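You operate a simulated robot arm through the tools that you are given. There is no shell and no other tool.

You run a simulated robot arm. Do the job below in one go: nothing can be reset, and whatever is moved stays where it is left.

Task
Try the cube from the grey tray in the sample mould.
Fine: free the red clamp, slide the lid open, raise the lift, stand the cube on it and lower it; then shut and clamp the lid.

The check looks at the end state, three seconds after you hand in, the way a careful person would. Anything else that was tipped, shoved, dropped, spilled or broken makes it a failure. A push-on lid holds only when it is set on centred and level and pressed home; a screw cap is set on level and turned clockwise until tight.

Robot
A 6-joint arm with a two-finger parallel gripper, fixed in place. Base frame: the origin is at the foot of the arm, x ahead of it, y to its left, z up; the work surface is at about z = 820. Units: mm, degrees, N and s.
With the tool pointing down near the work surface it reaches from about 320 to 700 mm from the base axis. Its first joint turns from -166.0 to 166.0 degrees. Payload 4.1 kg.
The tool frame sits at the grasp point between the pads (the TCP): z along the fingers, y along the line on which they close. The tips reach 23 mm beyond it. Largest opening 94 mm; finger width 38, thickness 10; the body of the gripper, 54 by 96 mm, starts 39 mm behind the TCP.
Orientation is told as [roll, pitch, yaw] about the base's x, y, z axes, in that order, counted from this pose: with the fingers straight down and closing along the base's y, the tool's x points along the base's -x, its y along +y and its z along -z.

Tools
- The arm moves only by the tool nudge_tool. Its argument "deltas" is a list of rows, each an object of numbers (a shift or turn left out is 0, a gripper value left out holds the last): "tx", "ty", "tz": the shift along the tool's x, y, z in units of 25 mm (1.0 is 25 mm); "wx", "wy", "wz": the turn, a rotation vector about the tool's x, y, z in units of 4 degrees (1.0 is 4 degrees); "claw": the gripper command, from -1 (shut) to 1 (fully open), values between in proportion. In form: [{"tx": .., "ty": .., "tz": .., "wx": .., "wy": .., "wz": .., "claw": ..}, ...]. A call has 1 to 20 rows; each row shifts and turns the commanded pose from where the row before left it, along the tool's axes as they then stand. A call with a number of a shift or a turn outside -1 to 1 is refused whole. Each row takes 0.2 s and may step no farther than 50 mm and 8.6 degrees from the row before; otherwise, or with a gripper value out of range, the whole call is refused. A pose out of reach is approached as far as the arm can. The call stops where the force on the tool passes 40 N (or 10 N more than at its start, if that is more) or the arm is blocked; 0.2 s more then pass. The fingers move at their own pace (about 45 mm/s each) and stop on an object; they squeeze with about 40 N. The grip force told is the motor's: it shows also when the fingers shut on nothing. Time passes only in rows, and 0.2 s behind the last, so rows that do not move let the fingers close. The reply holds the time, the measured pose of the TCP, the force on the tool along the base axes, the opening and the grip force, in the units named above and with some noise, with the torque about the TCP (base axes, N m) and any sound that the robot's microphone picked up.
- Cameras (640 x 400 px; columns grow to the right, rows downward): "scene" is fixed at [399.1, -498.4, 1594.3]; the picture's right is [1.00, 0.08, 0.00], its down [0.07, -0.87, -0.48] and it looks along [-0.04, 0.48, -0.87] (base axes); focal length 313 px, centre (320, 200). "wrist" rides on the gripper at [86, 16, -75] in the tool frame; the picture's right is [-0.18, 0.98, 0.00], its down [-0.58, -0.11, -0.81] and it looks along [-0.79, -0.15, 0.59] (tool axes); focal length 243 px, centre (320, 200). There is no depth. A picture from a camera that has moved, and an enlarged one, comes with that camera's place and axes in the base frame and with its lens.
- grab_frame(camera): a new picture of that camera. No time passes.
- lift_body(by): slides the trunk up (or, below 0, down) by that many mm; the arm rides with it, the base frame stays. It gives what a move gives, with no picture.
- close_up(camera, box): a new picture of the part [left, top, right, bottom] of that camera's present view, enlarged. No time passes.
- hand_in(): hands the job in; it is judged then, once.

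Places have to be worked out from the pictures, the camera data and where the tool is seen. Open the gripper and draw the arm clear of the work before you hand the job in, unless the task says otherwise.

The tools are called after "Call:" by a JSON object that holds its "method" and its "body". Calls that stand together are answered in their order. nudge_tool: Moves the arm, as the interface text tells. Its arguments: {"type":"object","properties":{"deltas":{"type":"array","items":{"type":"object","properties":{"tx":{"type":"number"},"ty":{"type":"number"},"tz":{"type":"number"},"wx":{"type":"number"},"wy":{"type":"number"},"wz":{"type":"number"},"claw":{"type":"number"}}}}},"required":["deltas"]} The other tools are called the same way: lift_body (by) slides the trunk up or down; grab_frame (camera) takes a picture; close_up (camera, box) takes an enlarged picture of a part of a camera's view; hand_in () hands the job in.

At the start:

```text
clock: 0.0
tcp_pos: [338.2, -154.8, 1176.5]
tcp_rot: [0.0, 0.0, -0.1]
force: [-0.4, 0.0, 0.1]
wrist_torque: [0.02, -0.03, 0.02]
finger_gap: 93.5
grip_force: 0.1
trunk travel left (down, up): [-500.0, 90.0]
```

scene: 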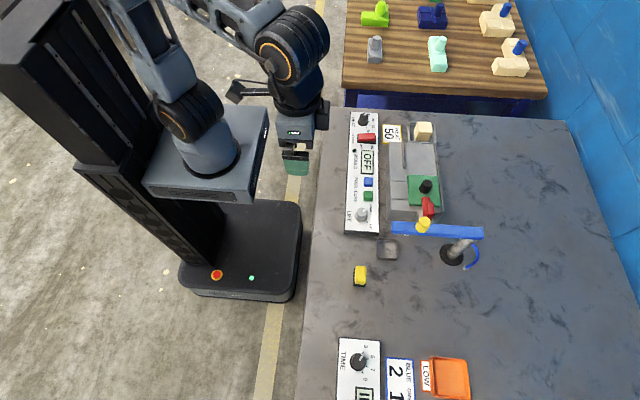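
wrist: 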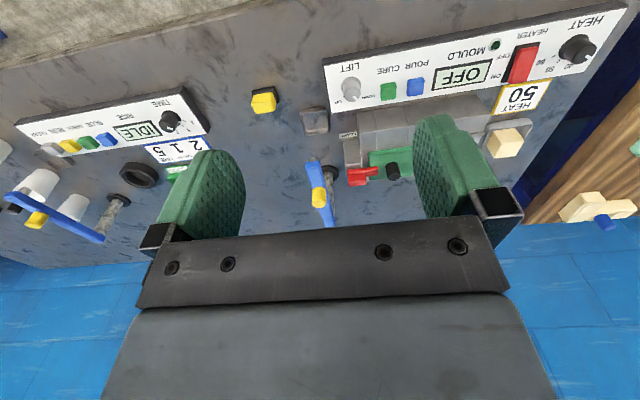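

I start by looking closer at the mould area, the panel and the grey tray in both cameras.

Call:
{"method": "close_up", "body": {"camera": "scene", "box": [330, 100, 490, 200]}}

Call:
{"method": "close_up", "body": {"camera": "scene", "box": [330, 190, 490, 290]}}

Call:
{"method": "close_up", "body": {"camera": "wrist", "box": [240, 20, 640, 270]}}

Call:
{"method": "close_up", "body": {"camera": "scene", "box": [320, 320, 480, 400]}}

```text
4.00 times, centred on (410, 150) of scene
camera zoom: at [399.1, -498.4, 1594.3], right [1.0, 0.08, 0.0], down [0.07, -0.87, -0.48], along [-0.04, 0.48, -0.87], focal length 1251 px, centre (-40, 400)
```

zoom: 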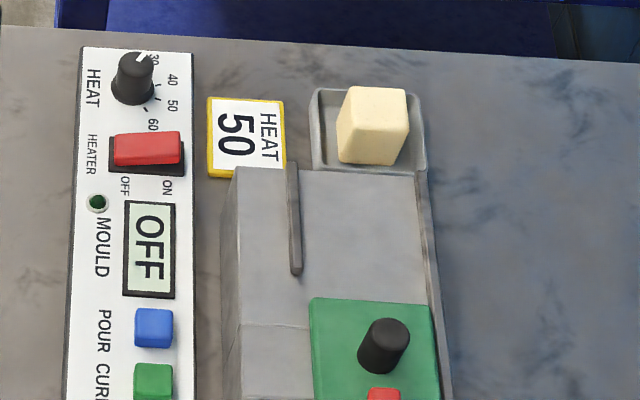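

```text
4.00 times, centred on (410, 240) of scene
camera zoom: at [399.1, -498.4, 1594.3], right [1.0, 0.08, 0.0], down [0.07, -0.87, -0.48], along [-0.04, 0.48, -0.87], focal length 1251 px, centre (-40, 40)
```

zoom: 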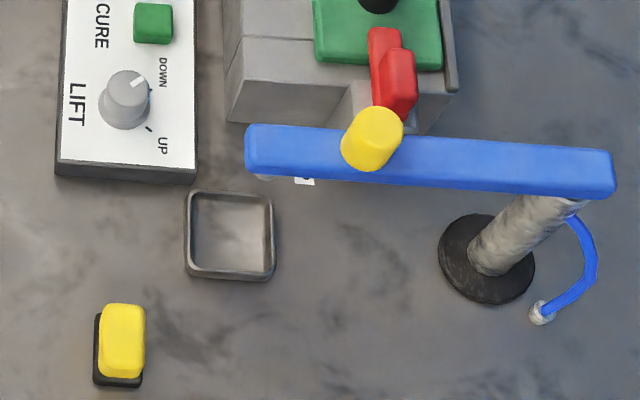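

```text
1.60 times, centred on (440, 145) of wrist
camera zoom: at [251.1, -139.6, 1250.1], right [0.18, 0.98, 0.0], down [0.58, -0.11, 0.81], along [0.79, -0.15, -0.59], focal length 388 px, centre (128, 288)
```

zoom: 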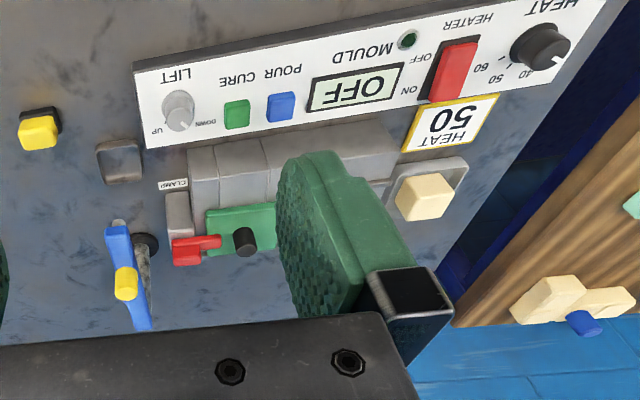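

```text
4.00 times, centred on (400, 360) of scene
camera zoom: at [399.1, -498.4, 1594.3], right [1.0, 0.08, 0.0], down [0.07, -0.87, -0.48], along [-0.04, 0.48, -0.87], focal length 1251 px, centre (0, -440)
```

zoom: 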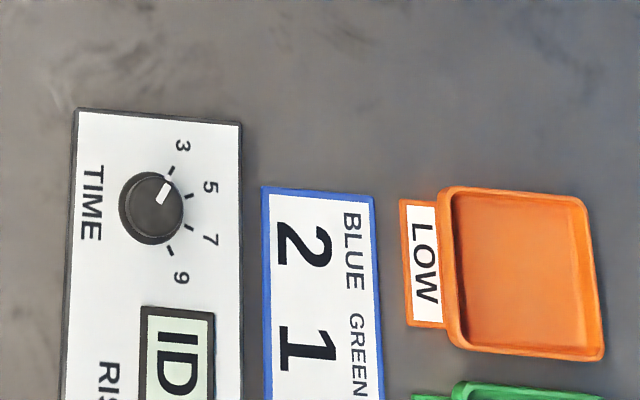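

The mould seems to lie around x 555–690, y -118–100, with the clamp near (646, -111), the black lid knob near (645, -46), the cube near (669, 190), and a blue bar at y≈-195, z≈940 in front of the mould. I move the arm to a viewing pose behind the panel for a better look.

Call:
{"method": "nudge_tool", "body": {"deltas": [{"tx": -0.1, "ty": 0.94, "tz": 0.4, "claw": 1}, {"tx": -0.1, "ty": 0.94, "tz": 0.4}, {"tx": -0.1, "ty": 0.94, "tz": 0.4}, {"tx": -0.1, "ty": 0.94, "tz": 0.4}, {"tx": -0.1, "ty": 0.94, "tz": 0.4}, {"tx": -0.1, "ty": 0.94, "tz": 0.4}, {"tx": -0.1, "ty": 0.94, "tz": 0.4}, {"tx": -0.1, "ty": 0.94, "tz": 0.4}, {"tx": -0.1, "ty": 0.94, "tz": 0.4}, {"tx": -0.1, "ty": 0.0, "tz": 0.4}, {}]}}

Call:
{"method": "grab_frame", "body": {"camera": "wrist"}}

Call:
{"method": "grab_frame", "body": {"camera": "scene"}}

```text
clock: 2.4
tcp_pos: [363.2, 56.6, 1075.8]
tcp_rot: [0.0, 0.1, -0.1]
force: [-0.5, -0.8, 0.6]
wrist_torque: [-0.04, 0.01, -0.01]
finger_gap: 94.2
grip_force: 0.0
trunk travel left (down, up): [-500.0, 90.0]
```

```text
taken
camera wrist: at [276.1, 72.8, 1149.8], right [0.18, 0.98, 0.0], down [0.58, -0.11, 0.81], along [0.79, -0.15, -0.59], focal length 243 px, centre (320, 200)
```

wrist: 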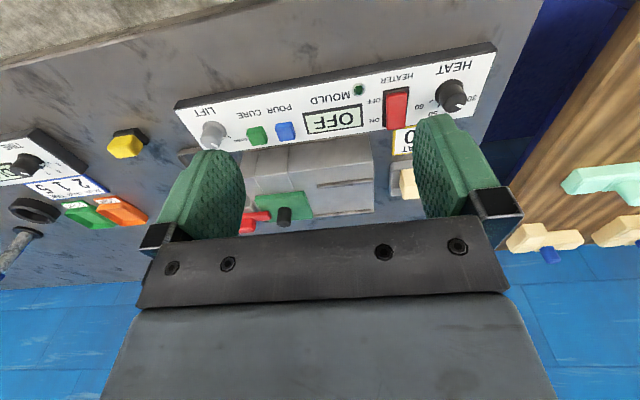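

```text
taken
```

scene: 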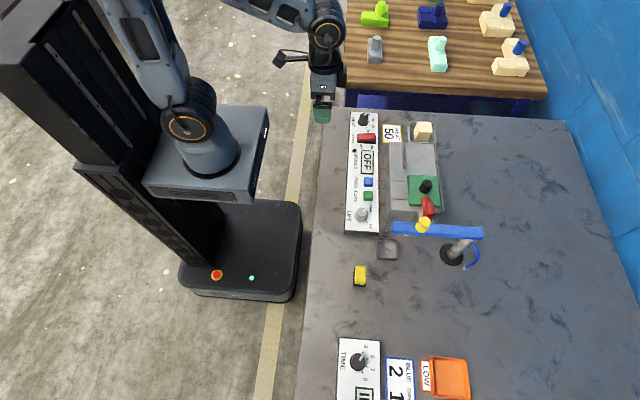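

I go forward over the panel and tilt the tool by about 32° so the wrist camera looks down steeply onto the mould.

Call:
{"method": "nudge_tool", "body": {"deltas": [{"tx": -0.8, "ty": -0.21, "tz": -0.1}, {"tx": -0.8, "ty": -0.21, "tz": -0.1}, {"tx": -0.8, "ty": -0.21, "tz": -0.1}, {"tx": -0.8, "ty": -0.21, "tz": -0.1}, {"tx": -0.8, "ty": -0.21, "tz": -0.1}, {"tx": -0.8, "ty": -0.21, "tz": -0.1}, {"tx": -0.8, "ty": -0.21, "tz": -0.1}, {"wy": 1}, {"wy": 1}, {"wy": 1}, {"wy": 1}, {"wy": 1}, {"wy": 1}, {"wy": 1}, {"wy": 1}, {}]}}

Call:
{"method": "grab_frame", "body": {"camera": "wrist"}}

```text
clock: 5.8
tcp_pos: [502.2, 20.3, 1094.4]
tcp_rot: [0.0, 32.1, 0.0]
force: [0.5, 0.3, 0.1]
wrist_torque: [-0.01, 0.03, -0.02]
finger_gap: 94.0
grip_force: 0.0
trunk travel left (down, up): [-500.0, 90.0]
```

```text
taken
camera wrist: at [469.0, 35.7, 1202.1], right [0.16, 0.98, -0.1], down [0.92, -0.11, 0.37], along [0.36, -0.15, -0.92], focal length 243 px, centre (320, 200)
```

wrist: 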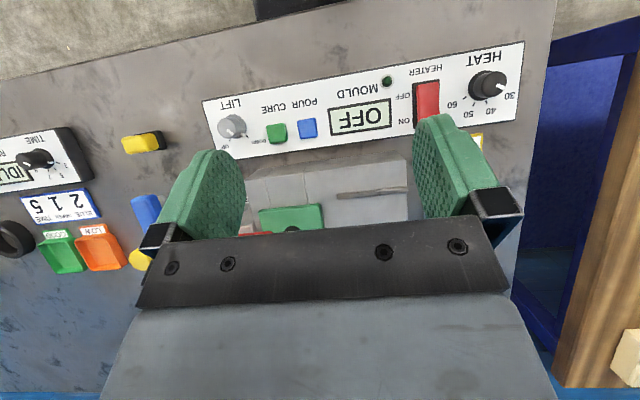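

The mould lies just under the gripper body in the image; I move 110 mm further in +x (along the base) to see it between the fingers.

Call:
{"method": "nudge_tool", "body": {"deltas": [{"tx": -0.68, "tz": -0.424}, {"tx": -0.68, "tz": -0.424}, {"tx": -0.68, "tz": -0.424}, {"tx": -0.68, "tz": -0.424}, {"tx": -0.68, "tz": -0.424}, {}]}}

Call:
{"method": "grab_frame", "body": {"camera": "wrist"}}

Call:
{"method": "close_up", "body": {"camera": "wrist", "box": [160, 80, 480, 280]}}

```text
clock: 7.2
tcp_pos: [574.9, 20.2, 1076.4]
tcp_rot: [0.1, 31.9, 0.0]
force: [0.0, -0.1, 0.6]
wrist_torque: [0.01, 0.03, -0.04]
finger_gap: 93.9
grip_force: 0.1
out of reach, approached as far as the arm can: row 4, 5
trunk travel left (down, up): [-500.0, 90.0]
```

```text
taken
camera wrist: at [541.2, 34.7, 1184.9], right [0.16, 0.98, -0.1], down [0.92, -0.11, 0.38], along [0.36, -0.15, -0.92], focal length 243 px, centre (320, 200)
```

wrist: 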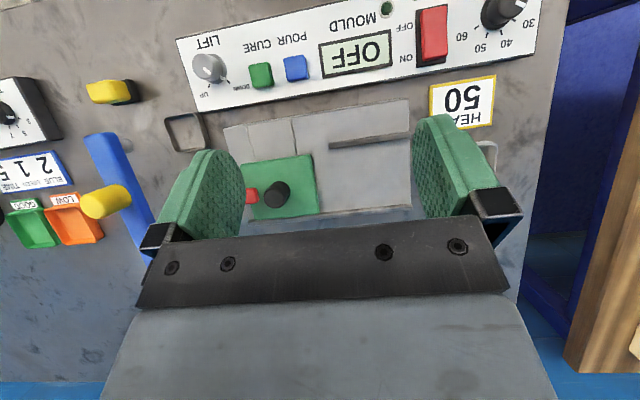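

```text
2.00 times, centred on (320, 180) of wrist
camera zoom: at [541.2, 34.7, 1184.9], right [0.16, 0.98, -0.1], down [0.92, -0.11, 0.38], along [0.36, -0.15, -0.92], focal length 485 px, centre (320, 240)
```

zoom: 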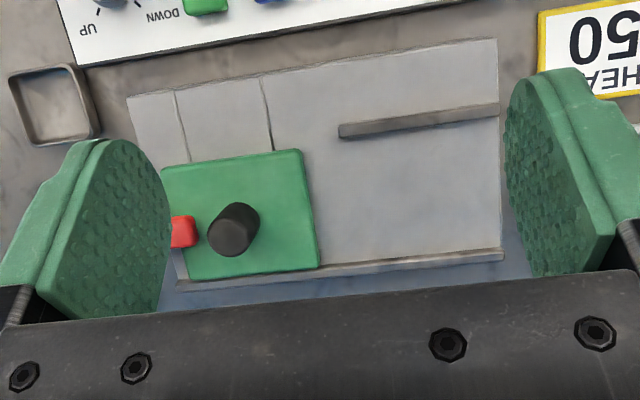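

The green lid on the grey block slides toward +y (right in this view), with guide rails on both sides. I zoom in on the lid and clamp.

Call:
{"method": "close_up", "body": {"camera": "wrist", "box": [220, 90, 420, 215]}}

Call:
{"method": "close_up", "body": {"camera": "scene", "box": [380, 160, 460, 240]}}

Call:
{"method": "close_up", "body": {"camera": "scene", "box": [380, 115, 460, 175]}}

```text
3.20 times, centred on (320, 152) of wrist
camera zoom: at [541.2, 34.7, 1184.9], right [0.16, 0.98, -0.1], down [0.92, -0.11, 0.38], along [0.36, -0.15, -0.92], focal length 776 px, centre (320, 352)
```

zoom: 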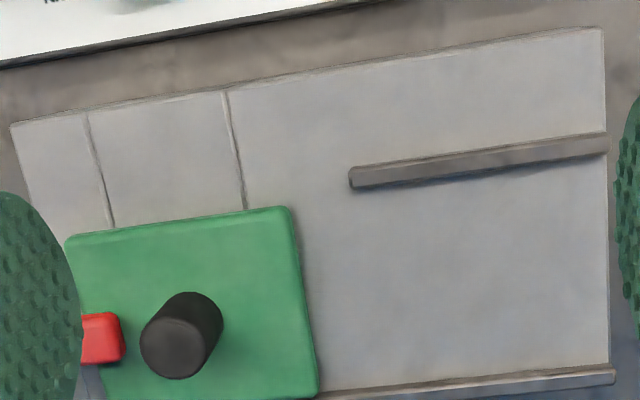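

```text
5.00 times, centred on (420, 200) of scene
camera zoom: at [399.1, -498.4, 1594.3], right [1.0, 0.08, 0.0], down [0.07, -0.87, -0.48], along [-0.04, 0.48, -0.87], focal length 1564 px, centre (-180, 200)
```

zoom: 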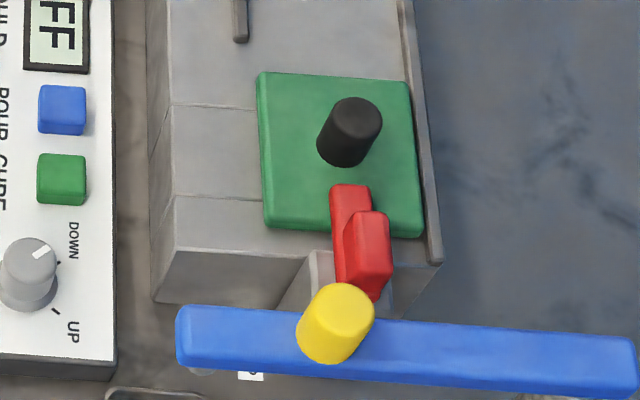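

```text
6.67 times, centred on (420, 145) of scene
camera zoom: at [399.1, -498.4, 1594.3], right [1.0, 0.08, 0.0], down [0.07, -0.87, -0.48], along [-0.04, 0.48, -0.87], focal length 2085 px, centre (-347, 567)
```

zoom: 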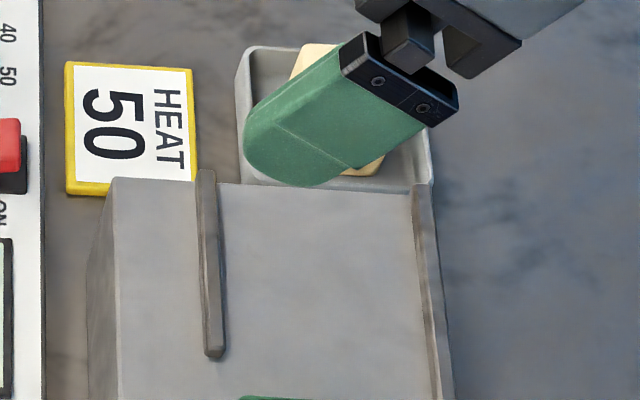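

The clamp is a red lever on a grey bracket at the -y end, overlapping the lid edge. I untilt the tool and back off toward (440, -140, 1050) to look at the clamp from closer by.

Call:
{"method": "nudge_tool", "body": {"deltas": [{"tx": 0.6, "tz": 0.3, "wy": -1}, {"tx": 0.7, "tz": 0.2, "wy": -1}, {"tx": 0.7, "wy": -1}, {"tx": 0.7, "ty": -0.5, "wy": -1}, {"tx": 0.7, "ty": -0.9, "wy": -1}, {"tx": 0.7, "ty": -0.9, "wy": -1}, {"tx": 0.7, "ty": -0.9, "wy": -1}, {"tx": 0.7, "ty": -0.9, "wy": -1}, {"ty": -0.9}, {"ty": -0.9}, {}]}}

Call:
{"method": "grab_frame", "body": {"camera": "wrist"}}

```text
clock: 9.6
tcp_pos: [439.1, -128.5, 1106.7]
tcp_rot: [-0.1, -0.1, -0.1]
force: [0.4, 0.3, 1.1]
wrist_torque: [-0.01, 0.01, -0.01]
finger_gap: 94.0
grip_force: 0.0
trunk travel left (down, up): [-500.0, 90.0]
```

```text
taken
camera wrist: at [352.0, -113.2, 1181.1], right [0.18, 0.98, 0.0], down [0.58, -0.11, 0.81], along [0.79, -0.15, -0.59], focal length 243 px, centre (320, 200)
```

wrist: 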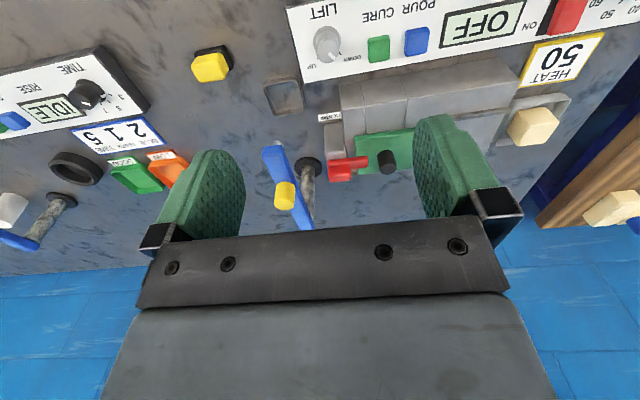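

Call:
{"method": "close_up", "body": {"camera": "wrist", "box": [250, 100, 410, 210]}}

```text
3.64 times, centred on (330, 155) of wrist
camera zoom: at [352.0, -113.2, 1181.1], right [0.18, 0.98, 0.0], down [0.58, -0.11, 0.81], along [0.79, -0.15, -0.59], focal length 882 px, centre (284, 364)
```

zoom: 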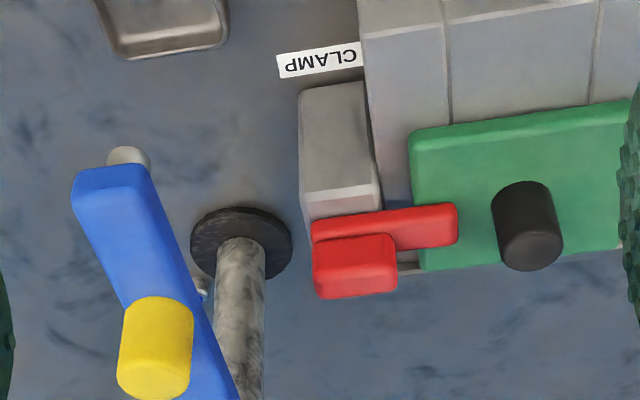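

The clamp shows a flat red bar over the lid edge with a taller red handle block on its -y end above a grey bracket. I need a side view to judge its motion, so I lower and tilt the tool to look nearly horizontally along +x.

Call:
{"method": "nudge_tool", "body": {"deltas": [{"tx": -0.43, "ty": 0.12, "tz": 0.9}, {"tx": -0.43, "ty": 0.12, "tz": 0.9}, {"tx": -0.43, "ty": 0.12, "tz": 0.9}, {"tx": -0.43, "ty": 0.12, "tz": 0.9}, {"wy": -1}, {"wy": -1}, {"wy": -1}, {"wy": -1}, {"wy": -1}, {"wy": -1}, {"wy": -1}, {"wy": -0.5}, {"tx": 0.4, "tz": 0.7}, {"tx": 0.4, "tz": 0.7}, {"tx": 0.4, "tz": 0.7}, {}]}}

Call:
{"method": "grab_frame", "body": {"camera": "wrist"}}

Call:
{"method": "close_up", "body": {"camera": "wrist", "box": [250, 100, 450, 225]}}

```text
clock: 13.0
tcp_pos: [483.2, -116.5, 955.4]
tcp_rot: [0.0, -30.0, 0.0]
force: [0.5, 0.1, -0.7]
wrist_torque: [0.03, 0.0, 0.0]
finger_gap: 94.1
grip_force: 0.1
trunk travel left (down, up): [-500.0, 90.0]
```

```text
taken
camera wrist: at [371.1, -101.0, 976.9], right [0.16, 0.98, 0.09], down [0.1, -0.11, 0.99], along [0.98, -0.15, -0.12], focal length 243 px, centre (320, 200)
```

wrist: 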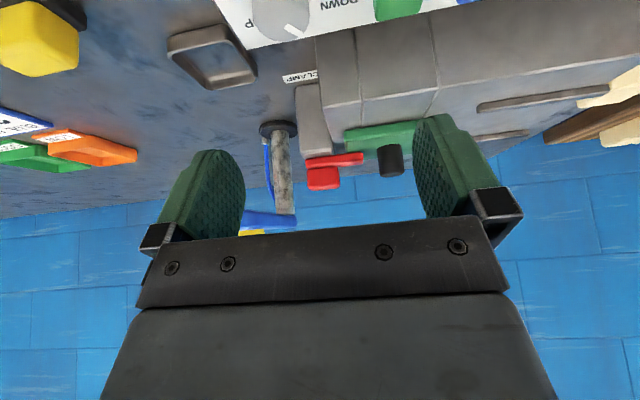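

```text
3.20 times, centred on (350, 162) of wrist
camera zoom: at [371.1, -101.0, 976.9], right [0.16, 0.98, 0.09], down [0.1, -0.11, 0.99], along [0.98, -0.15, -0.12], focal length 776 px, centre (224, 320)
```

zoom: 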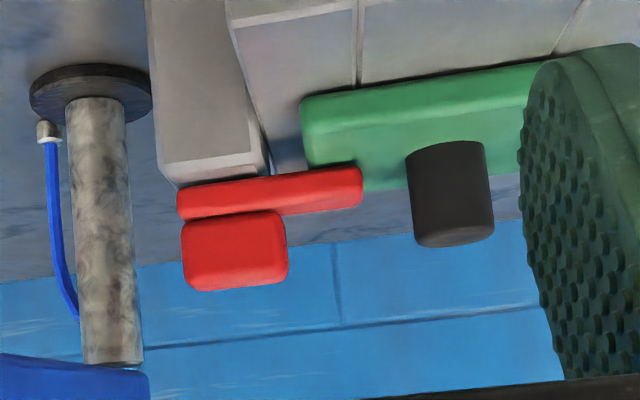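

The side view shows the red bar lying flat on top of the bracket (z≈900–913) and the handle block above it at about (630, -134), z 913–935, like a turn-button. I rise, untilt, and yaw the tool to -90° so the fingers will close along x on the handle, with the camera on the +y side.

Call:
{"method": "nudge_tool", "body": {"deltas": [{"tx": -0.48, "tz": -0.83}, {"tx": -0.48, "tz": -0.83}, {"tx": -0.48, "tz": -0.83}, {"tx": -0.48, "tz": -0.83}, {"wy": 1}, {"wy": 1}, {"wy": 1}, {"wy": 1}, {"wy": 1}, {"wy": 1}, {"wy": 1}, {"wy": 0.5}, {}]}}

Call:
{"method": "nudge_tool", "body": {"deltas": [{"wz": 1}, {"wz": 1}, {"wz": 1}, {"wz": 1}, {"wz": 1}, {"wz": 1}, {"wz": 1}, {"wz": 1}, {"wz": 1}, {"wz": 1}, {"wz": 1}, {"wz": 1}, {"wz": 1}, {"wz": 1}, {"wz": 1}, {"wz": 1}, {"wz": 1}, {"wz": 1}, {"wz": 1}, {"wz": 1}]}}

Call:
{"method": "nudge_tool", "body": {"deltas": [{"wz": 1}, {"wz": 1}, {"wz": 0.5}, {}]}}

Call:
{"method": "grab_frame", "body": {"camera": "scene"}}

```text
clock: 15.8
tcp_pos: [483.4, -116.0, 1052.2]
tcp_rot: [0.0, 0.0, 0.0]
force: [0.3, 0.0, 0.2]
wrist_torque: [-0.01, -0.01, 0.01]
finger_gap: 93.9
grip_force: 0.1
trunk travel left (down, up): [-500.0, 90.0]
```

```text
clock: 20.0
tcp_pos: [482.4, -115.8, 1052.1]
tcp_rot: [0.0, 0.0, -80.1]
force: [0.3, -0.8, -0.3]
wrist_torque: [-0.01, 0.02, -0.02]
finger_gap: 94.1
grip_force: 0.0
trunk travel left (down, up): [-500.0, 90.0]
```

```text
clock: 21.0
tcp_pos: [483.2, -116.1, 1053.0]
tcp_rot: [0.0, -0.1, -90.1]
force: [0.0, -0.4, 0.8]
wrist_torque: [0.0, 0.02, -0.01]
finger_gap: 93.7
grip_force: 0.2
trunk travel left (down, up): [-500.0, 90.0]
```

```text
taken
```

scene: 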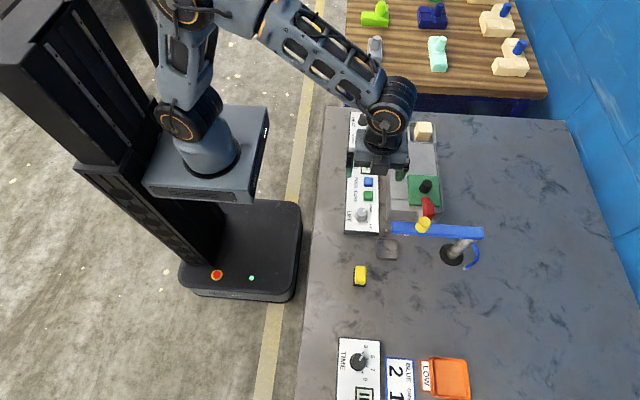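

Yaw is -90° now (tool y = +x, tool x = +y). I move to hover above the clamp at about (630, -128, 1020) and check with both cameras.

Call:
{"method": "nudge_tool", "body": {"deltas": [{"ty": 0.84, "tz": 0.18}, {"ty": 0.84, "tz": 0.18}, {"ty": 0.84, "tz": 0.18}, {"ty": 0.84, "tz": 0.18}, {"ty": 0.84, "tz": 0.18}, {"ty": 0.84, "tz": 0.18}, {"ty": 0.84, "tz": 0.18, "tx": -0.48}, {}]}}

Call:
{"method": "grab_frame", "body": {"camera": "wrist"}}

Call:
{"method": "grab_frame", "body": {"camera": "scene"}}

```text
clock: 22.8
tcp_pos: [630.1, -127.7, 1020.9]
tcp_rot: [0.0, 0.0, -90.0]
force: [0.0, 0.0, 0.5]
wrist_torque: [0.02, 0.01, 0.01]
finger_gap: 93.9
grip_force: 0.0
trunk travel left (down, up): [-500.0, 90.0]
```

```text
taken
camera wrist: at [645.6, -42.6, 1095.5], right [0.98, -0.18, 0.0], down [-0.11, -0.58, 0.81], along [-0.15, -0.79, -0.59], focal length 243 px, centre (320, 200)
```

wrist: 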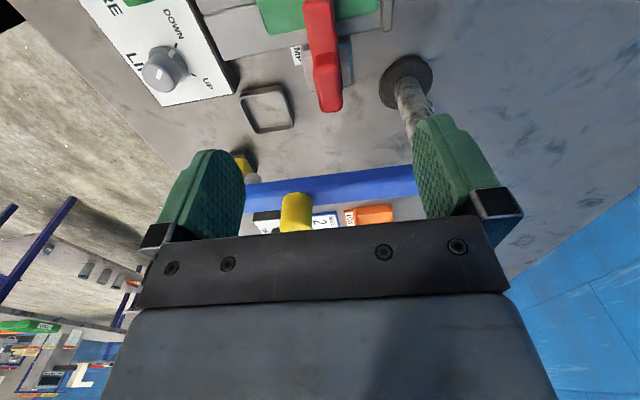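

```text
taken
```

scene: 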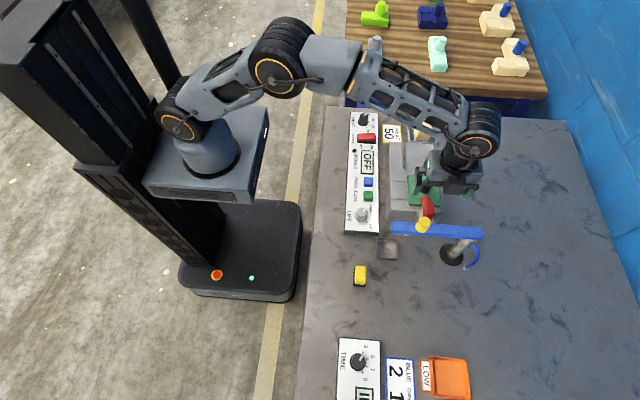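

Call:
{"method": "close_up", "body": {"camera": "wrist", "box": [240, 0, 440, 125]}}

Call:
{"method": "close_up", "body": {"camera": "scene", "box": [390, 150, 490, 250]}}

```text
3.20 times, centred on (340, 62) of wrist
camera zoom: at [645.6, -42.6, 1095.5], right [0.98, -0.18, 0.0], down [-0.11, -0.58, 0.81], along [-0.15, -0.79, -0.59], focal length 776 px, centre (256, 640)
```

zoom: 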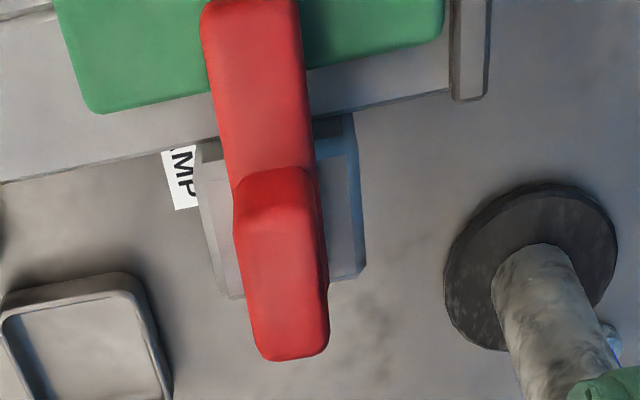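

```text
4.00 times, centred on (440, 200) of scene
camera zoom: at [399.1, -498.4, 1594.3], right [1.0, 0.08, 0.0], down [0.07, -0.87, -0.48], along [-0.04, 0.48, -0.87], focal length 1251 px, centre (-160, 200)
```

zoom: 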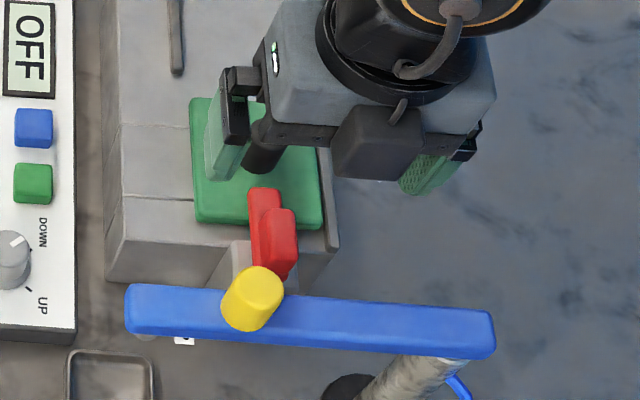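

From this close view the handle spans x 627–644, y -149 to -114, top z≈935; the bracket is centred at about (636, -134). I pre-close the fingers to ~38 mm, centre on (635.5, -132) and descend to z≈945.

Call:
{"method": "nudge_tool", "body": {"deltas": [{"ty": 0.22, "tx": -0.17, "claw": -0.2}, {}, {}, {"tz": 0.8}, {"tz": 0.8}, {"tz": 0.8}, {"tz": 0.6}, {}]}}

Call:
{"method": "grab_frame", "body": {"camera": "wrist"}}

Call:
{"method": "close_up", "body": {"camera": "scene", "box": [390, 150, 490, 250]}}

```text
clock: 24.6
tcp_pos: [634.9, -131.3, 945.5]
tcp_rot: [0.0, 0.1, -90.0]
force: [0.4, 0.5, -0.6]
wrist_torque: [0.0, 0.02, -0.03]
finger_gap: 37.7
grip_force: 0.1
trunk travel left (down, up): [-500.0, 90.0]
```

```text
taken
camera wrist: at [651.2, -46.4, 1020.3], right [0.98, -0.18, 0.0], down [-0.11, -0.58, 0.81], along [-0.15, -0.79, -0.59], focal length 243 px, centre (320, 200)
```

wrist: 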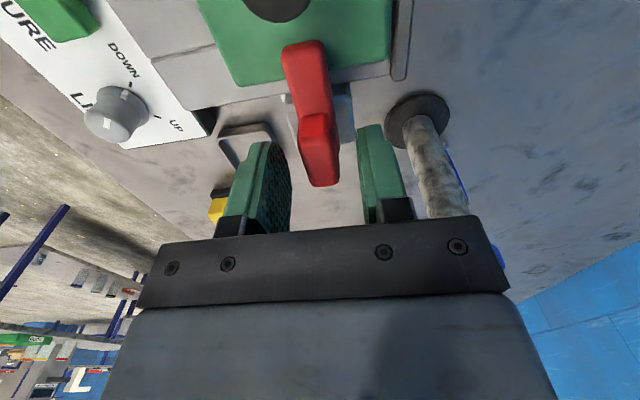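

```text
4.00 times, centred on (440, 200) of scene
camera zoom: at [399.1, -498.4, 1594.3], right [1.0, 0.08, 0.0], down [0.07, -0.87, -0.48], along [-0.04, 0.48, -0.87], focal length 1251 px, centre (-160, 200)
```

zoom: 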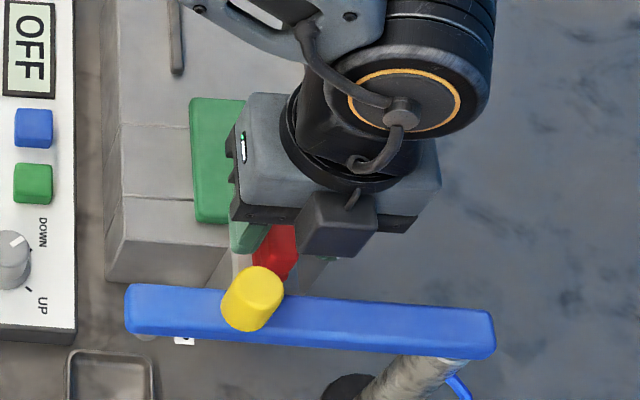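

The handle is centred between the fingers in the wrist view. I descend 7 mm more and close on the handle.

Call:
{"method": "nudge_tool", "body": {"deltas": [{"tz": 0.28}, {"claw": -0.6}, {"claw": -1}, {}, {}, {}]}}

Call:
{"method": "grab_frame", "body": {"camera": "wrist"}}

```text
clock: 26.0
tcp_pos: [634.5, -131.4, 939.6]
tcp_rot: [0.1, 0.0, -90.0]
force: [-1.8, -0.2, 1.5]
wrist_torque: [-0.15, 0.06, -0.02]
finger_gap: 17.9
grip_force: 45.2
trunk travel left (down, up): [-500.0, 90.0]
```

```text
taken
camera wrist: at [650.9, -47.1, 1013.9], right [0.98, -0.18, 0.0], down [-0.11, -0.58, 0.81], along [-0.15, -0.79, -0.59], focal length 243 px, centre (320, 200)
```

wrist: 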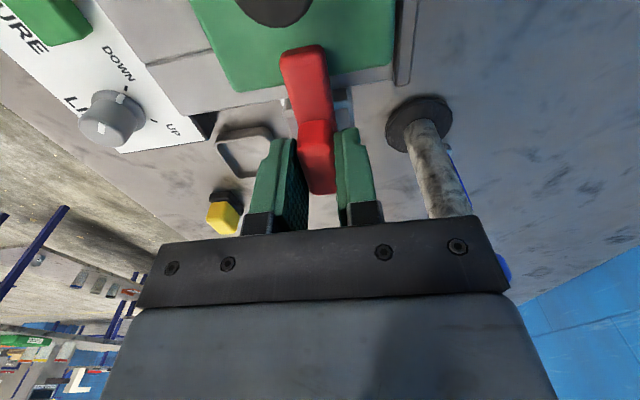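

The handle is gripped (17.9 mm). I try a small counter-clockwise turn (yaw +8°) to feel whether it swivels about the vertical.

Call:
{"method": "nudge_tool", "body": {"deltas": [{"wz": -0.5}, {"wz": -0.5}, {"wz": -0.5}, {"wz": -0.5}, {}]}}

Call:
{"method": "grab_frame", "body": {"camera": "wrist"}}

```text
clock: 27.2
tcp_pos: [633.6, -131.9, 939.1]
tcp_rot: [0.0, 0.0, -82.0]
force: [-7.3, -1.1, 2.6]
wrist_torque: [-0.26, 0.06, -0.03]
finger_gap: 18.1
grip_force: 45.4
trunk travel left (down, up): [-500.0, 90.0]
```

```text
taken
camera wrist: at [638.0, -45.7, 1013.9], right [1.0, -0.05, 0.0], down [-0.03, -0.59, 0.81], along [-0.04, -0.81, -0.59], focal length 243 px, centre (320, 200)
```

wrist: 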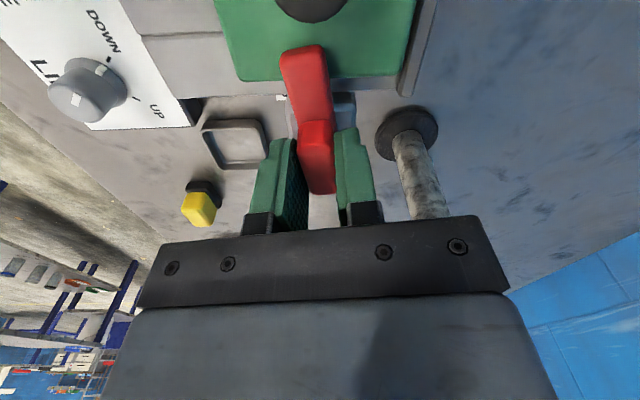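

The bar turned with the gripper, so it's a vertical swivel; the -x force suggests the pivot lies ~6 mm toward -y from my TCP. I keep turning counter-clockwise on a small arc, watching forces.

Call:
{"method": "nudge_tool", "body": {"deltas": [{"ty": -0.04}, {"wz": -1, "ty": -0.018}, {"wz": -1, "ty": -0.018}, {"wz": -1, "ty": -0.018}, {"wz": -1, "ty": -0.018}, {"wz": -1, "ty": -0.018}, {}]}}

```text
clock: 28.8
tcp_pos: [632.5, -133.9, 940.7]
tcp_rot: [0.0, 0.1, -62.0]
force: [0.7, -3.0, 3.4]
wrist_torque: [0.25, -0.04, -0.02]
finger_gap: 17.8
grip_force: 44.8
trunk travel left (down, up): [-500.0, 90.0]
```

Forces are small; I continue the turn to about yaw -30°.

Call:
{"method": "nudge_tool", "body": {"deltas": [{"wz": -1, "ty": -0.018}, {"wz": -1, "ty": -0.018}, {"wz": -1, "ty": -0.018}, {"wz": -1, "ty": -0.018}, {"wz": -1, "ty": -0.018}, {"wz": -1, "ty": -0.018}, {"wz": -1, "ty": -0.018}, {"wz": -1, "ty": -0.018}, {}]}}

Call:
{"method": "grab_frame", "body": {"camera": "wrist"}}

Call:
{"method": "close_up", "body": {"camera": "scene", "box": [390, 150, 490, 250]}}

```text
clock: 30.8
tcp_pos: [631.4, -135.5, 940.2]
tcp_rot: [0.0, 0.0, -30.0]
force: [4.4, -3.7, 5.5]
wrist_torque: [0.24, 0.48, 0.03]
finger_gap: 18.2
grip_force: 44.7
trunk travel left (down, up): [-500.0, 90.0]
```

```text
taken
camera wrist: at [563.2, -79.0, 1013.8], right [0.65, 0.76, 0.0], down [0.45, -0.38, 0.81], along [0.61, -0.52, -0.59], focal length 243 px, centre (320, 200)
```

wrist: 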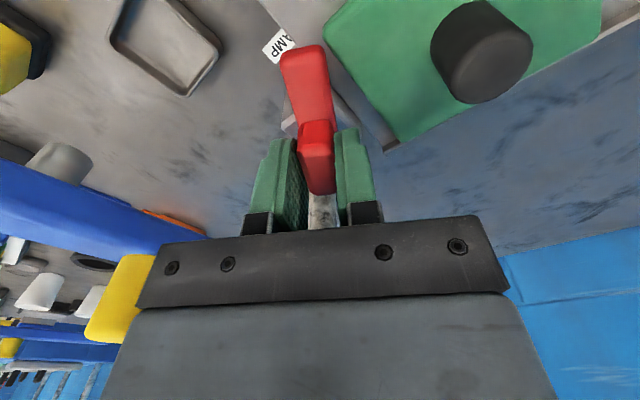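

```text
4.00 times, centred on (440, 200) of scene
camera zoom: at [399.1, -498.4, 1594.3], right [1.0, 0.08, 0.0], down [0.07, -0.87, -0.48], along [-0.04, 0.48, -0.87], focal length 1251 px, centre (-160, 200)
```

zoom: 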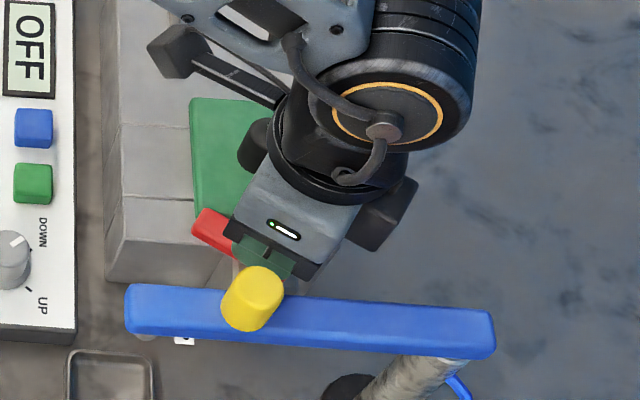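

The bar is now swung off the lid; body clearance to the yellow knob is still there by my estimate. I relieve the radial force slightly and finish the turn to yaw ~0.

Call:
{"method": "nudge_tool", "body": {"deltas": [{"tx": -0.03}, {"wz": -1, "ty": -0.018, "tx": -0.005}, {"wz": -1, "ty": -0.018, "tx": -0.005}, {"wz": -1, "ty": -0.018, "tx": -0.005}, {"wz": -1, "ty": -0.018, "tx": -0.005}, {}]}}

```text
clock: 32.2
tcp_pos: [630.4, -137.1, 939.8]
tcp_rot: [0.0, 0.0, -13.9]
force: [-2.2, -0.7, 9.0]
wrist_torque: [0.14, 0.29, -0.03]
finger_gap: 18.0
grip_force: 45.4
trunk travel left (down, up): [-500.0, 90.0]
```

Call:
{"method": "nudge_tool", "body": {"deltas": [{"tz": -0.04}, {"wz": -1, "ty": -0.018}, {"wz": -1, "ty": -0.018}, {"wz": -1, "ty": -0.018}, {"wz": -0.4, "ty": -0.01}, {}]}}

Call:
{"method": "grab_frame", "body": {"camera": "wrist"}}

Call:
{"method": "close_up", "body": {"camera": "scene", "box": [390, 150, 490, 250]}}

```text
clock: 33.6
tcp_pos: [629.5, -138.3, 939.4]
tcp_rot: [0.1, 0.1, -0.4]
force: [-7.0, 1.9, -8.3]
wrist_torque: [0.05, -1.56, 0.02]
finger_gap: 18.2
grip_force: 45.2
trunk travel left (down, up): [-500.0, 90.0]
```

```text
taken
camera wrist: at [543.1, -122.2, 1014.0], right [0.19, 0.98, 0.0], down [0.58, -0.11, 0.81], along [0.79, -0.15, -0.59], focal length 243 px, centre (320, 200)
```

wrist: 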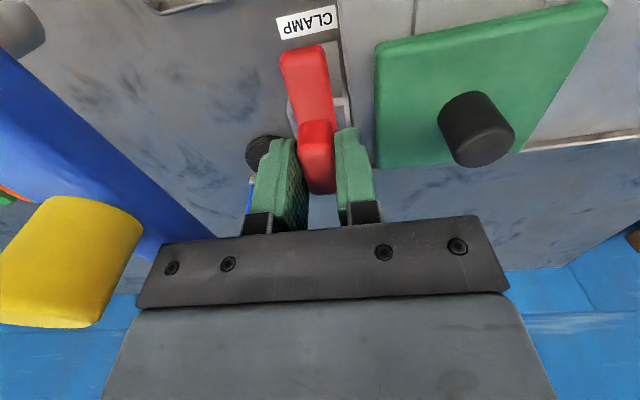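

```text
4.00 times, centred on (440, 200) of scene
camera zoom: at [399.1, -498.4, 1594.3], right [1.0, 0.08, 0.0], down [0.07, -0.87, -0.48], along [-0.04, 0.48, -0.87], focal length 1251 px, centre (-160, 200)
```

zoom: 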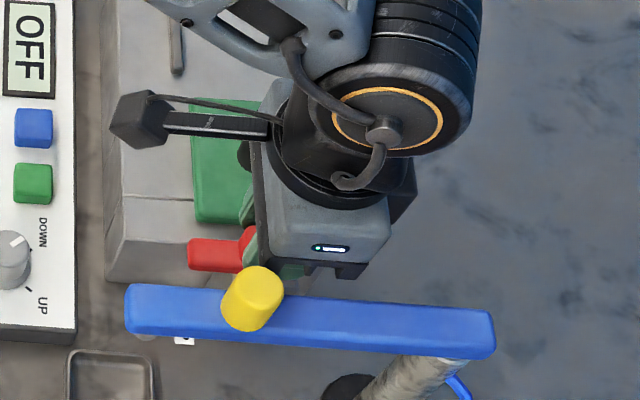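

The clamp bar now points to -x, clear of the lid. I open the fingers slightly and rise straight up.

Call:
{"method": "nudge_tool", "body": {"deltas": [{"claw": -0.3}, {}, {"tz": -0.4}, {"tz": -0.8}, {"tz": -0.9}, {"tz": -0.9}, {"tz": -0.9}, {"tz": -0.9}, {}]}}

Call:
{"method": "grab_frame", "body": {"camera": "wrist"}}

```text
clock: 35.6
tcp_pos: [631.0, -138.4, 1061.4]
tcp_rot: [0.0, 0.0, -0.4]
force: [-0.6, -0.4, -0.3]
wrist_torque: [-0.03, -0.01, -0.01]
finger_gap: 33.0
grip_force: 0.0
trunk travel left (down, up): [-500.0, 90.0]
```

```text
taken
camera wrist: at [544.1, -122.6, 1135.0], right [0.19, 0.98, 0.0], down [0.58, -0.11, 0.81], along [0.79, -0.15, -0.59], focal length 243 px, centre (320, 200)
```

wrist: 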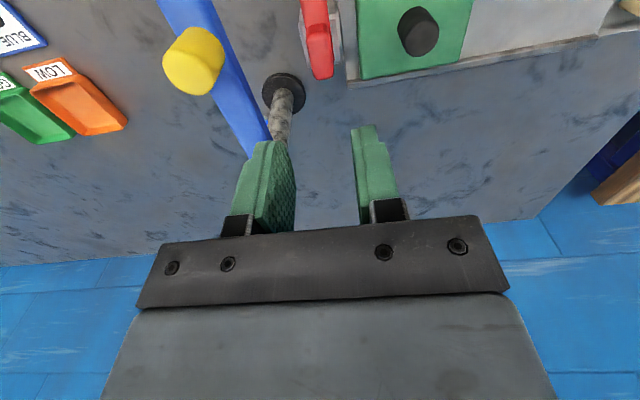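

Clamp is free. The black knob computes to about (632.6, -62.8), top z≈928; I move above it with a ~47 mm opening and check.

Call:
{"method": "nudge_tool", "body": {"deltas": [{"ty": 0.76, "tz": 0.3, "tx": -0.016, "wz": -0.1, "claw": 0.0}, {"ty": 0.76, "tz": 0.5, "tx": -0.016}, {"ty": 0.76, "tz": 0.6, "tx": -0.016}, {"ty": 0.76, "tz": 0.9, "tx": -0.016}, {}]}}

Call:
{"method": "grab_frame", "body": {"camera": "wrist"}}

Call:
{"method": "close_up", "body": {"camera": "scene", "box": [390, 150, 490, 250]}}

```text
clock: 36.8
tcp_pos: [632.2, -62.0, 1002.5]
tcp_rot: [-0.1, 0.0, -0.1]
force: [-0.6, 0.3, -0.1]
wrist_torque: [0.0, 0.06, 0.02]
finger_gap: 47.0
grip_force: 0.1
trunk travel left (down, up): [-500.0, 90.0]
```

```text
taken
camera wrist: at [545.4, -46.7, 1077.1], right [0.18, 0.98, 0.0], down [0.58, -0.11, 0.81], along [0.79, -0.15, -0.59], focal length 243 px, centre (320, 200)
```

wrist: 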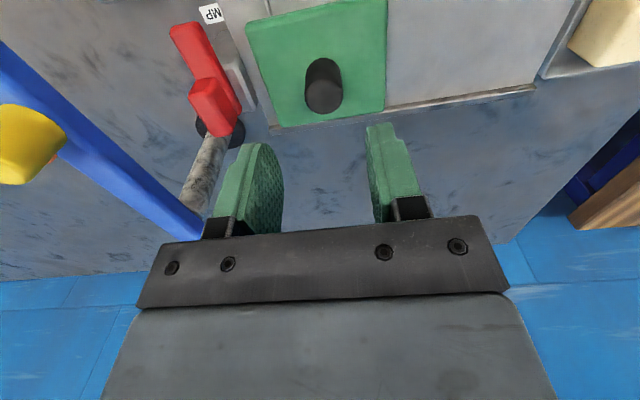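

```text
4.00 times, centred on (440, 200) of scene
camera zoom: at [399.1, -498.4, 1594.3], right [1.0, 0.08, 0.0], down [0.07, -0.87, -0.48], along [-0.04, 0.48, -0.87], focal length 1251 px, centre (-160, 200)
```

zoom: 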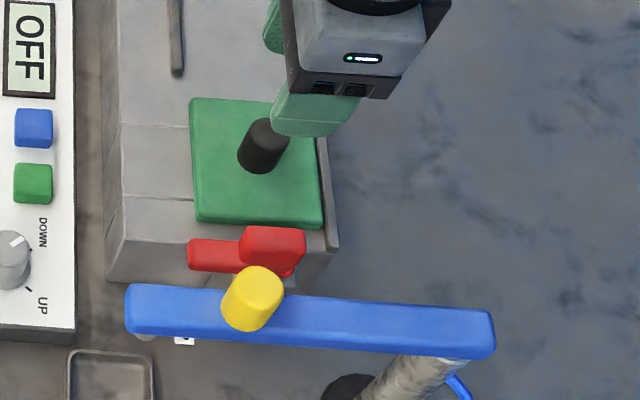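

The knob is centred between the fingers at about (633.5, -61.5). I descend to z≈930 and close on it.

Call:
{"method": "nudge_tool", "body": {"deltas": [{"tx": -0.05, "tz": 0.8}, {"tz": 0.8}, {"tz": 0.8}, {"tz": 0.5}, {"claw": -0.5}, {"claw": -1}, {}, {}]}}

Call:
{"method": "grab_frame", "body": {"camera": "wrist"}}

```text
clock: 38.6
tcp_pos: [632.9, -59.9, 930.0]
tcp_rot: [0.0, 0.0, 0.0]
force: [-0.9, 14.8, -3.1]
wrist_torque: [0.47, -0.7, 0.28]
finger_gap: 25.6
grip_force: 44.6
trunk travel left (down, up): [-500.0, 90.0]
```

```text
taken
camera wrist: at [547.0, -44.9, 1004.3], right [0.18, 0.98, 0.0], down [0.58, -0.11, 0.81], along [0.79, -0.15, -0.59], focal length 243 px, centre (320, 200)
```

wrist: 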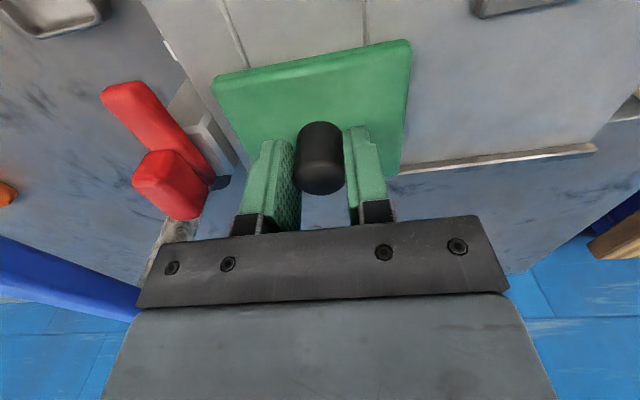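

Knob gripped (25.6 mm); now I slide the lid toward +y in small steps, watching the force.

Call:
{"method": "nudge_tool", "body": {"deltas": [{"ty": 0.2}, {"ty": 0.3}, {"ty": 0.4}, {"ty": 0.4}, {}]}}

Call:
{"method": "grab_frame", "body": {"camera": "wrist"}}

```text
clock: 39.8
tcp_pos: [633.9, -29.1, 929.6]
tcp_rot: [0.0, -0.1, 0.1]
force: [-0.4, -0.1, -3.5]
wrist_torque: [0.52, -0.87, 0.05]
finger_gap: 25.5
grip_force: 44.5
trunk travel left (down, up): [-500.0, 90.0]
```

```text
taken
camera wrist: at [546.9, -14.4, 1004.3], right [0.18, 0.98, 0.0], down [0.58, -0.11, 0.81], along [0.79, -0.15, -0.59], focal length 243 px, centre (320, 200)
```

wrist: 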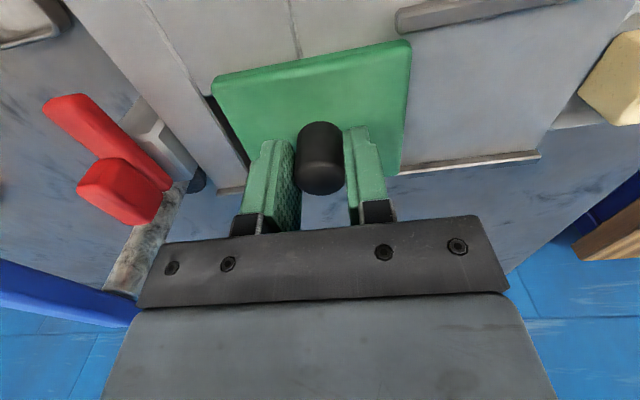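

The lid slides freely and the chamber is opening. I continue another ~60 mm.

Call:
{"method": "nudge_tool", "body": {"deltas": [{"ty": 0.4}, {"ty": 0.4}, {"ty": 0.4}, {"ty": 0.4}, {"ty": 0.4}, {"ty": 0.4}, {}]}}

Call:
{"method": "grab_frame", "body": {"camera": "wrist"}}

Call:
{"method": "grab_frame", "body": {"camera": "scene"}}

```text
clock: 41.4
tcp_pos: [633.7, 29.7, 930.6]
tcp_rot: [0.0, 0.1, 0.1]
force: [0.4, -0.4, -4.3]
wrist_torque: [0.45, -0.19, -0.03]
finger_gap: 25.5
grip_force: 45.5
trunk travel left (down, up): [-500.0, 90.0]
```

```text
taken
camera wrist: at [546.9, 45.7, 1004.3], right [0.18, 0.98, 0.0], down [0.58, -0.11, 0.81], along [0.79, -0.15, -0.59], focal length 243 px, centre (320, 200)
```

wrist: 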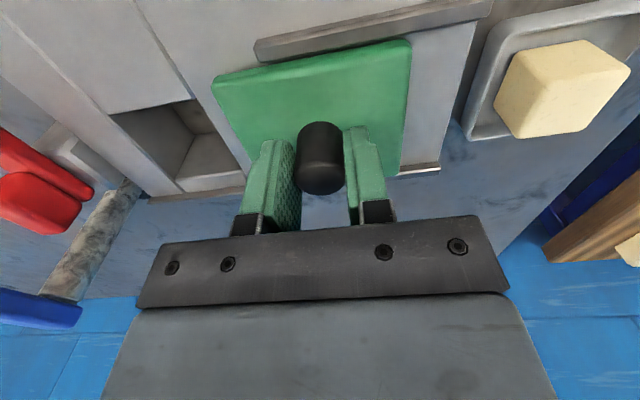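

```text
taken
```

scene: 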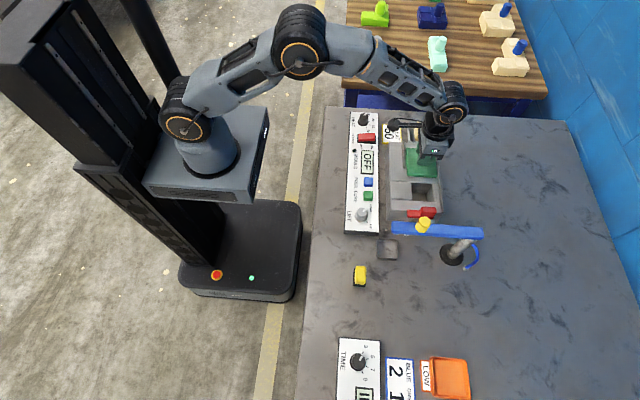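

The chamber is open; I slide about 18 mm further for finger clearance, carefully in case of an end stop.

Call:
{"method": "nudge_tool", "body": {"deltas": [{"ty": 0.25}, {"ty": 0.25}, {"ty": 0.2}, {}]}}

Call:
{"method": "close_up", "body": {"camera": "scene", "box": [380, 110, 480, 230]}}

Call:
{"method": "grab_frame", "body": {"camera": "wrist"}}

```text
clock: 42.4
tcp_pos: [632.7, 40.2, 930.2]
tcp_rot: [0.0, 0.1, -0.2]
force: [-1.0, -38.8, -2.5]
wrist_torque: [-0.08, 0.18, -0.2]
finger_gap: 25.8
grip_force: 45.5
trunk travel left (down, up): [-500.0, 90.0]
```

```text
3.33 times, centred on (430, 170) of scene
camera zoom: at [399.1, -498.4, 1594.3], right [1.0, 0.08, 0.0], down [0.07, -0.87, -0.48], along [-0.04, 0.48, -0.87], focal length 1043 px, centre (-47, 300)
```

zoom: 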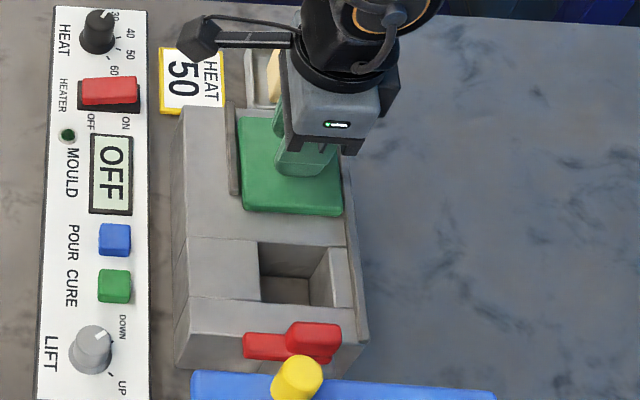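

```text
taken
camera wrist: at [547.0, 56.0, 1004.4], right [0.19, 0.98, 0.0], down [0.58, -0.11, 0.81], along [0.79, -0.15, -0.59], focal length 243 px, centre (320, 200)
```

wrist: 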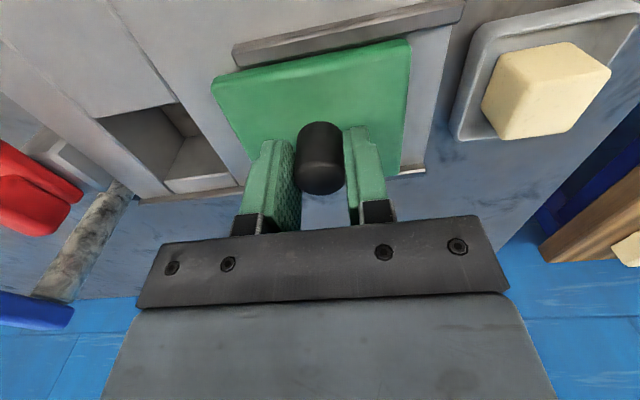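

The lid reached its end stop (100 mm travel) and the chamber is fully open. I relieve the push, then open and rise.

Call:
{"method": "nudge_tool", "body": {"deltas": [{"ty": -0.12}, {}]}}

```text
clock: 43.0
tcp_pos: [634.8, 40.1, 930.1]
tcp_rot: [0.0, 0.0, -0.1]
force: [0.6, -31.3, -2.0]
wrist_torque: [-0.63, 0.49, -0.19]
finger_gap: 25.7
grip_force: 45.2
trunk travel left (down, up): [-500.0, 90.0]
```

Call:
{"method": "nudge_tool", "body": {"deltas": [{"ty": -0.2}, {}]}}

```text
clock: 43.6
tcp_pos: [633.5, 40.7, 929.9]
tcp_rot: [0.1, -0.1, 0.2]
force: [0.7, -10.2, -2.1]
wrist_torque: [-0.63, 0.59, 0.13]
finger_gap: 25.6
grip_force: 45.4
trunk travel left (down, up): [-500.0, 90.0]
```

The push is mostly relieved; I back off a touch more, open the fingers to about 45 mm and rise.

Call:
{"method": "nudge_tool", "body": {"deltas": [{"ty": -0.08}, {"claw": -0.05}, {}, {}, {"tz": -0.4}, {"tz": -0.8}, {"tz": -0.9}, {"tz": -0.9}, {}]}}

Call:
{"method": "grab_frame", "body": {"camera": "wrist"}}

Call:
{"method": "close_up", "body": {"camera": "scene", "box": [340, 110, 480, 230]}}

```text
clock: 45.6
tcp_pos: [633.9, 37.3, 1004.6]
tcp_rot: [0.0, 0.1, 0.0]
force: [-0.2, -0.5, 0.1]
wrist_torque: [-0.03, 0.02, -0.01]
finger_gap: 44.5
grip_force: 0.1
trunk travel left (down, up): [-500.0, 90.0]
```

```text
taken
camera wrist: at [546.3, 52.3, 1079.5], right [0.18, 0.98, 0.0], down [0.58, -0.11, 0.81], along [0.79, -0.15, -0.59], focal length 243 px, centre (320, 200)
```

wrist: 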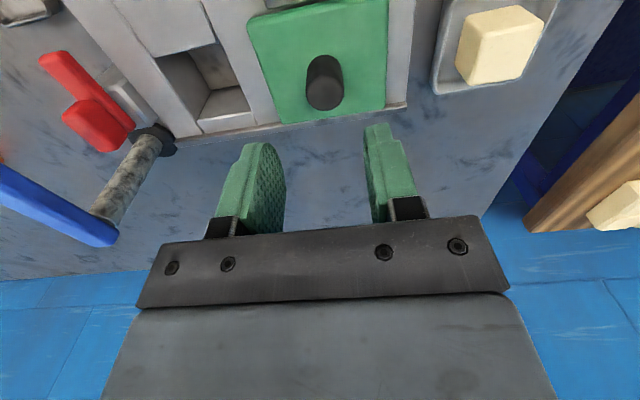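

```text
3.33 times, centred on (410, 170) of scene
camera zoom: at [399.1, -498.4, 1594.3], right [1.0, 0.08, 0.0], down [0.07, -0.87, -0.48], along [-0.04, 0.48, -0.87], focal length 1043 px, centre (20, 300)
```

zoom: 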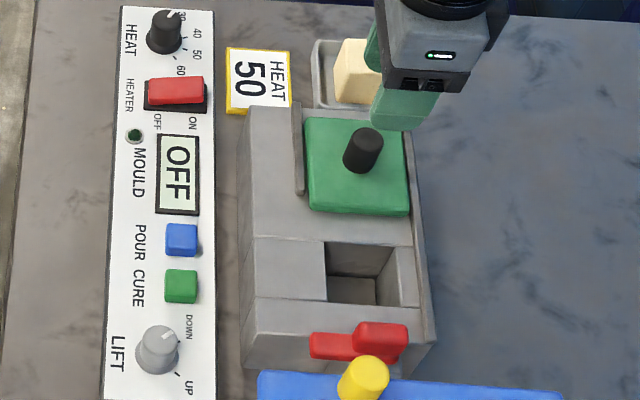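

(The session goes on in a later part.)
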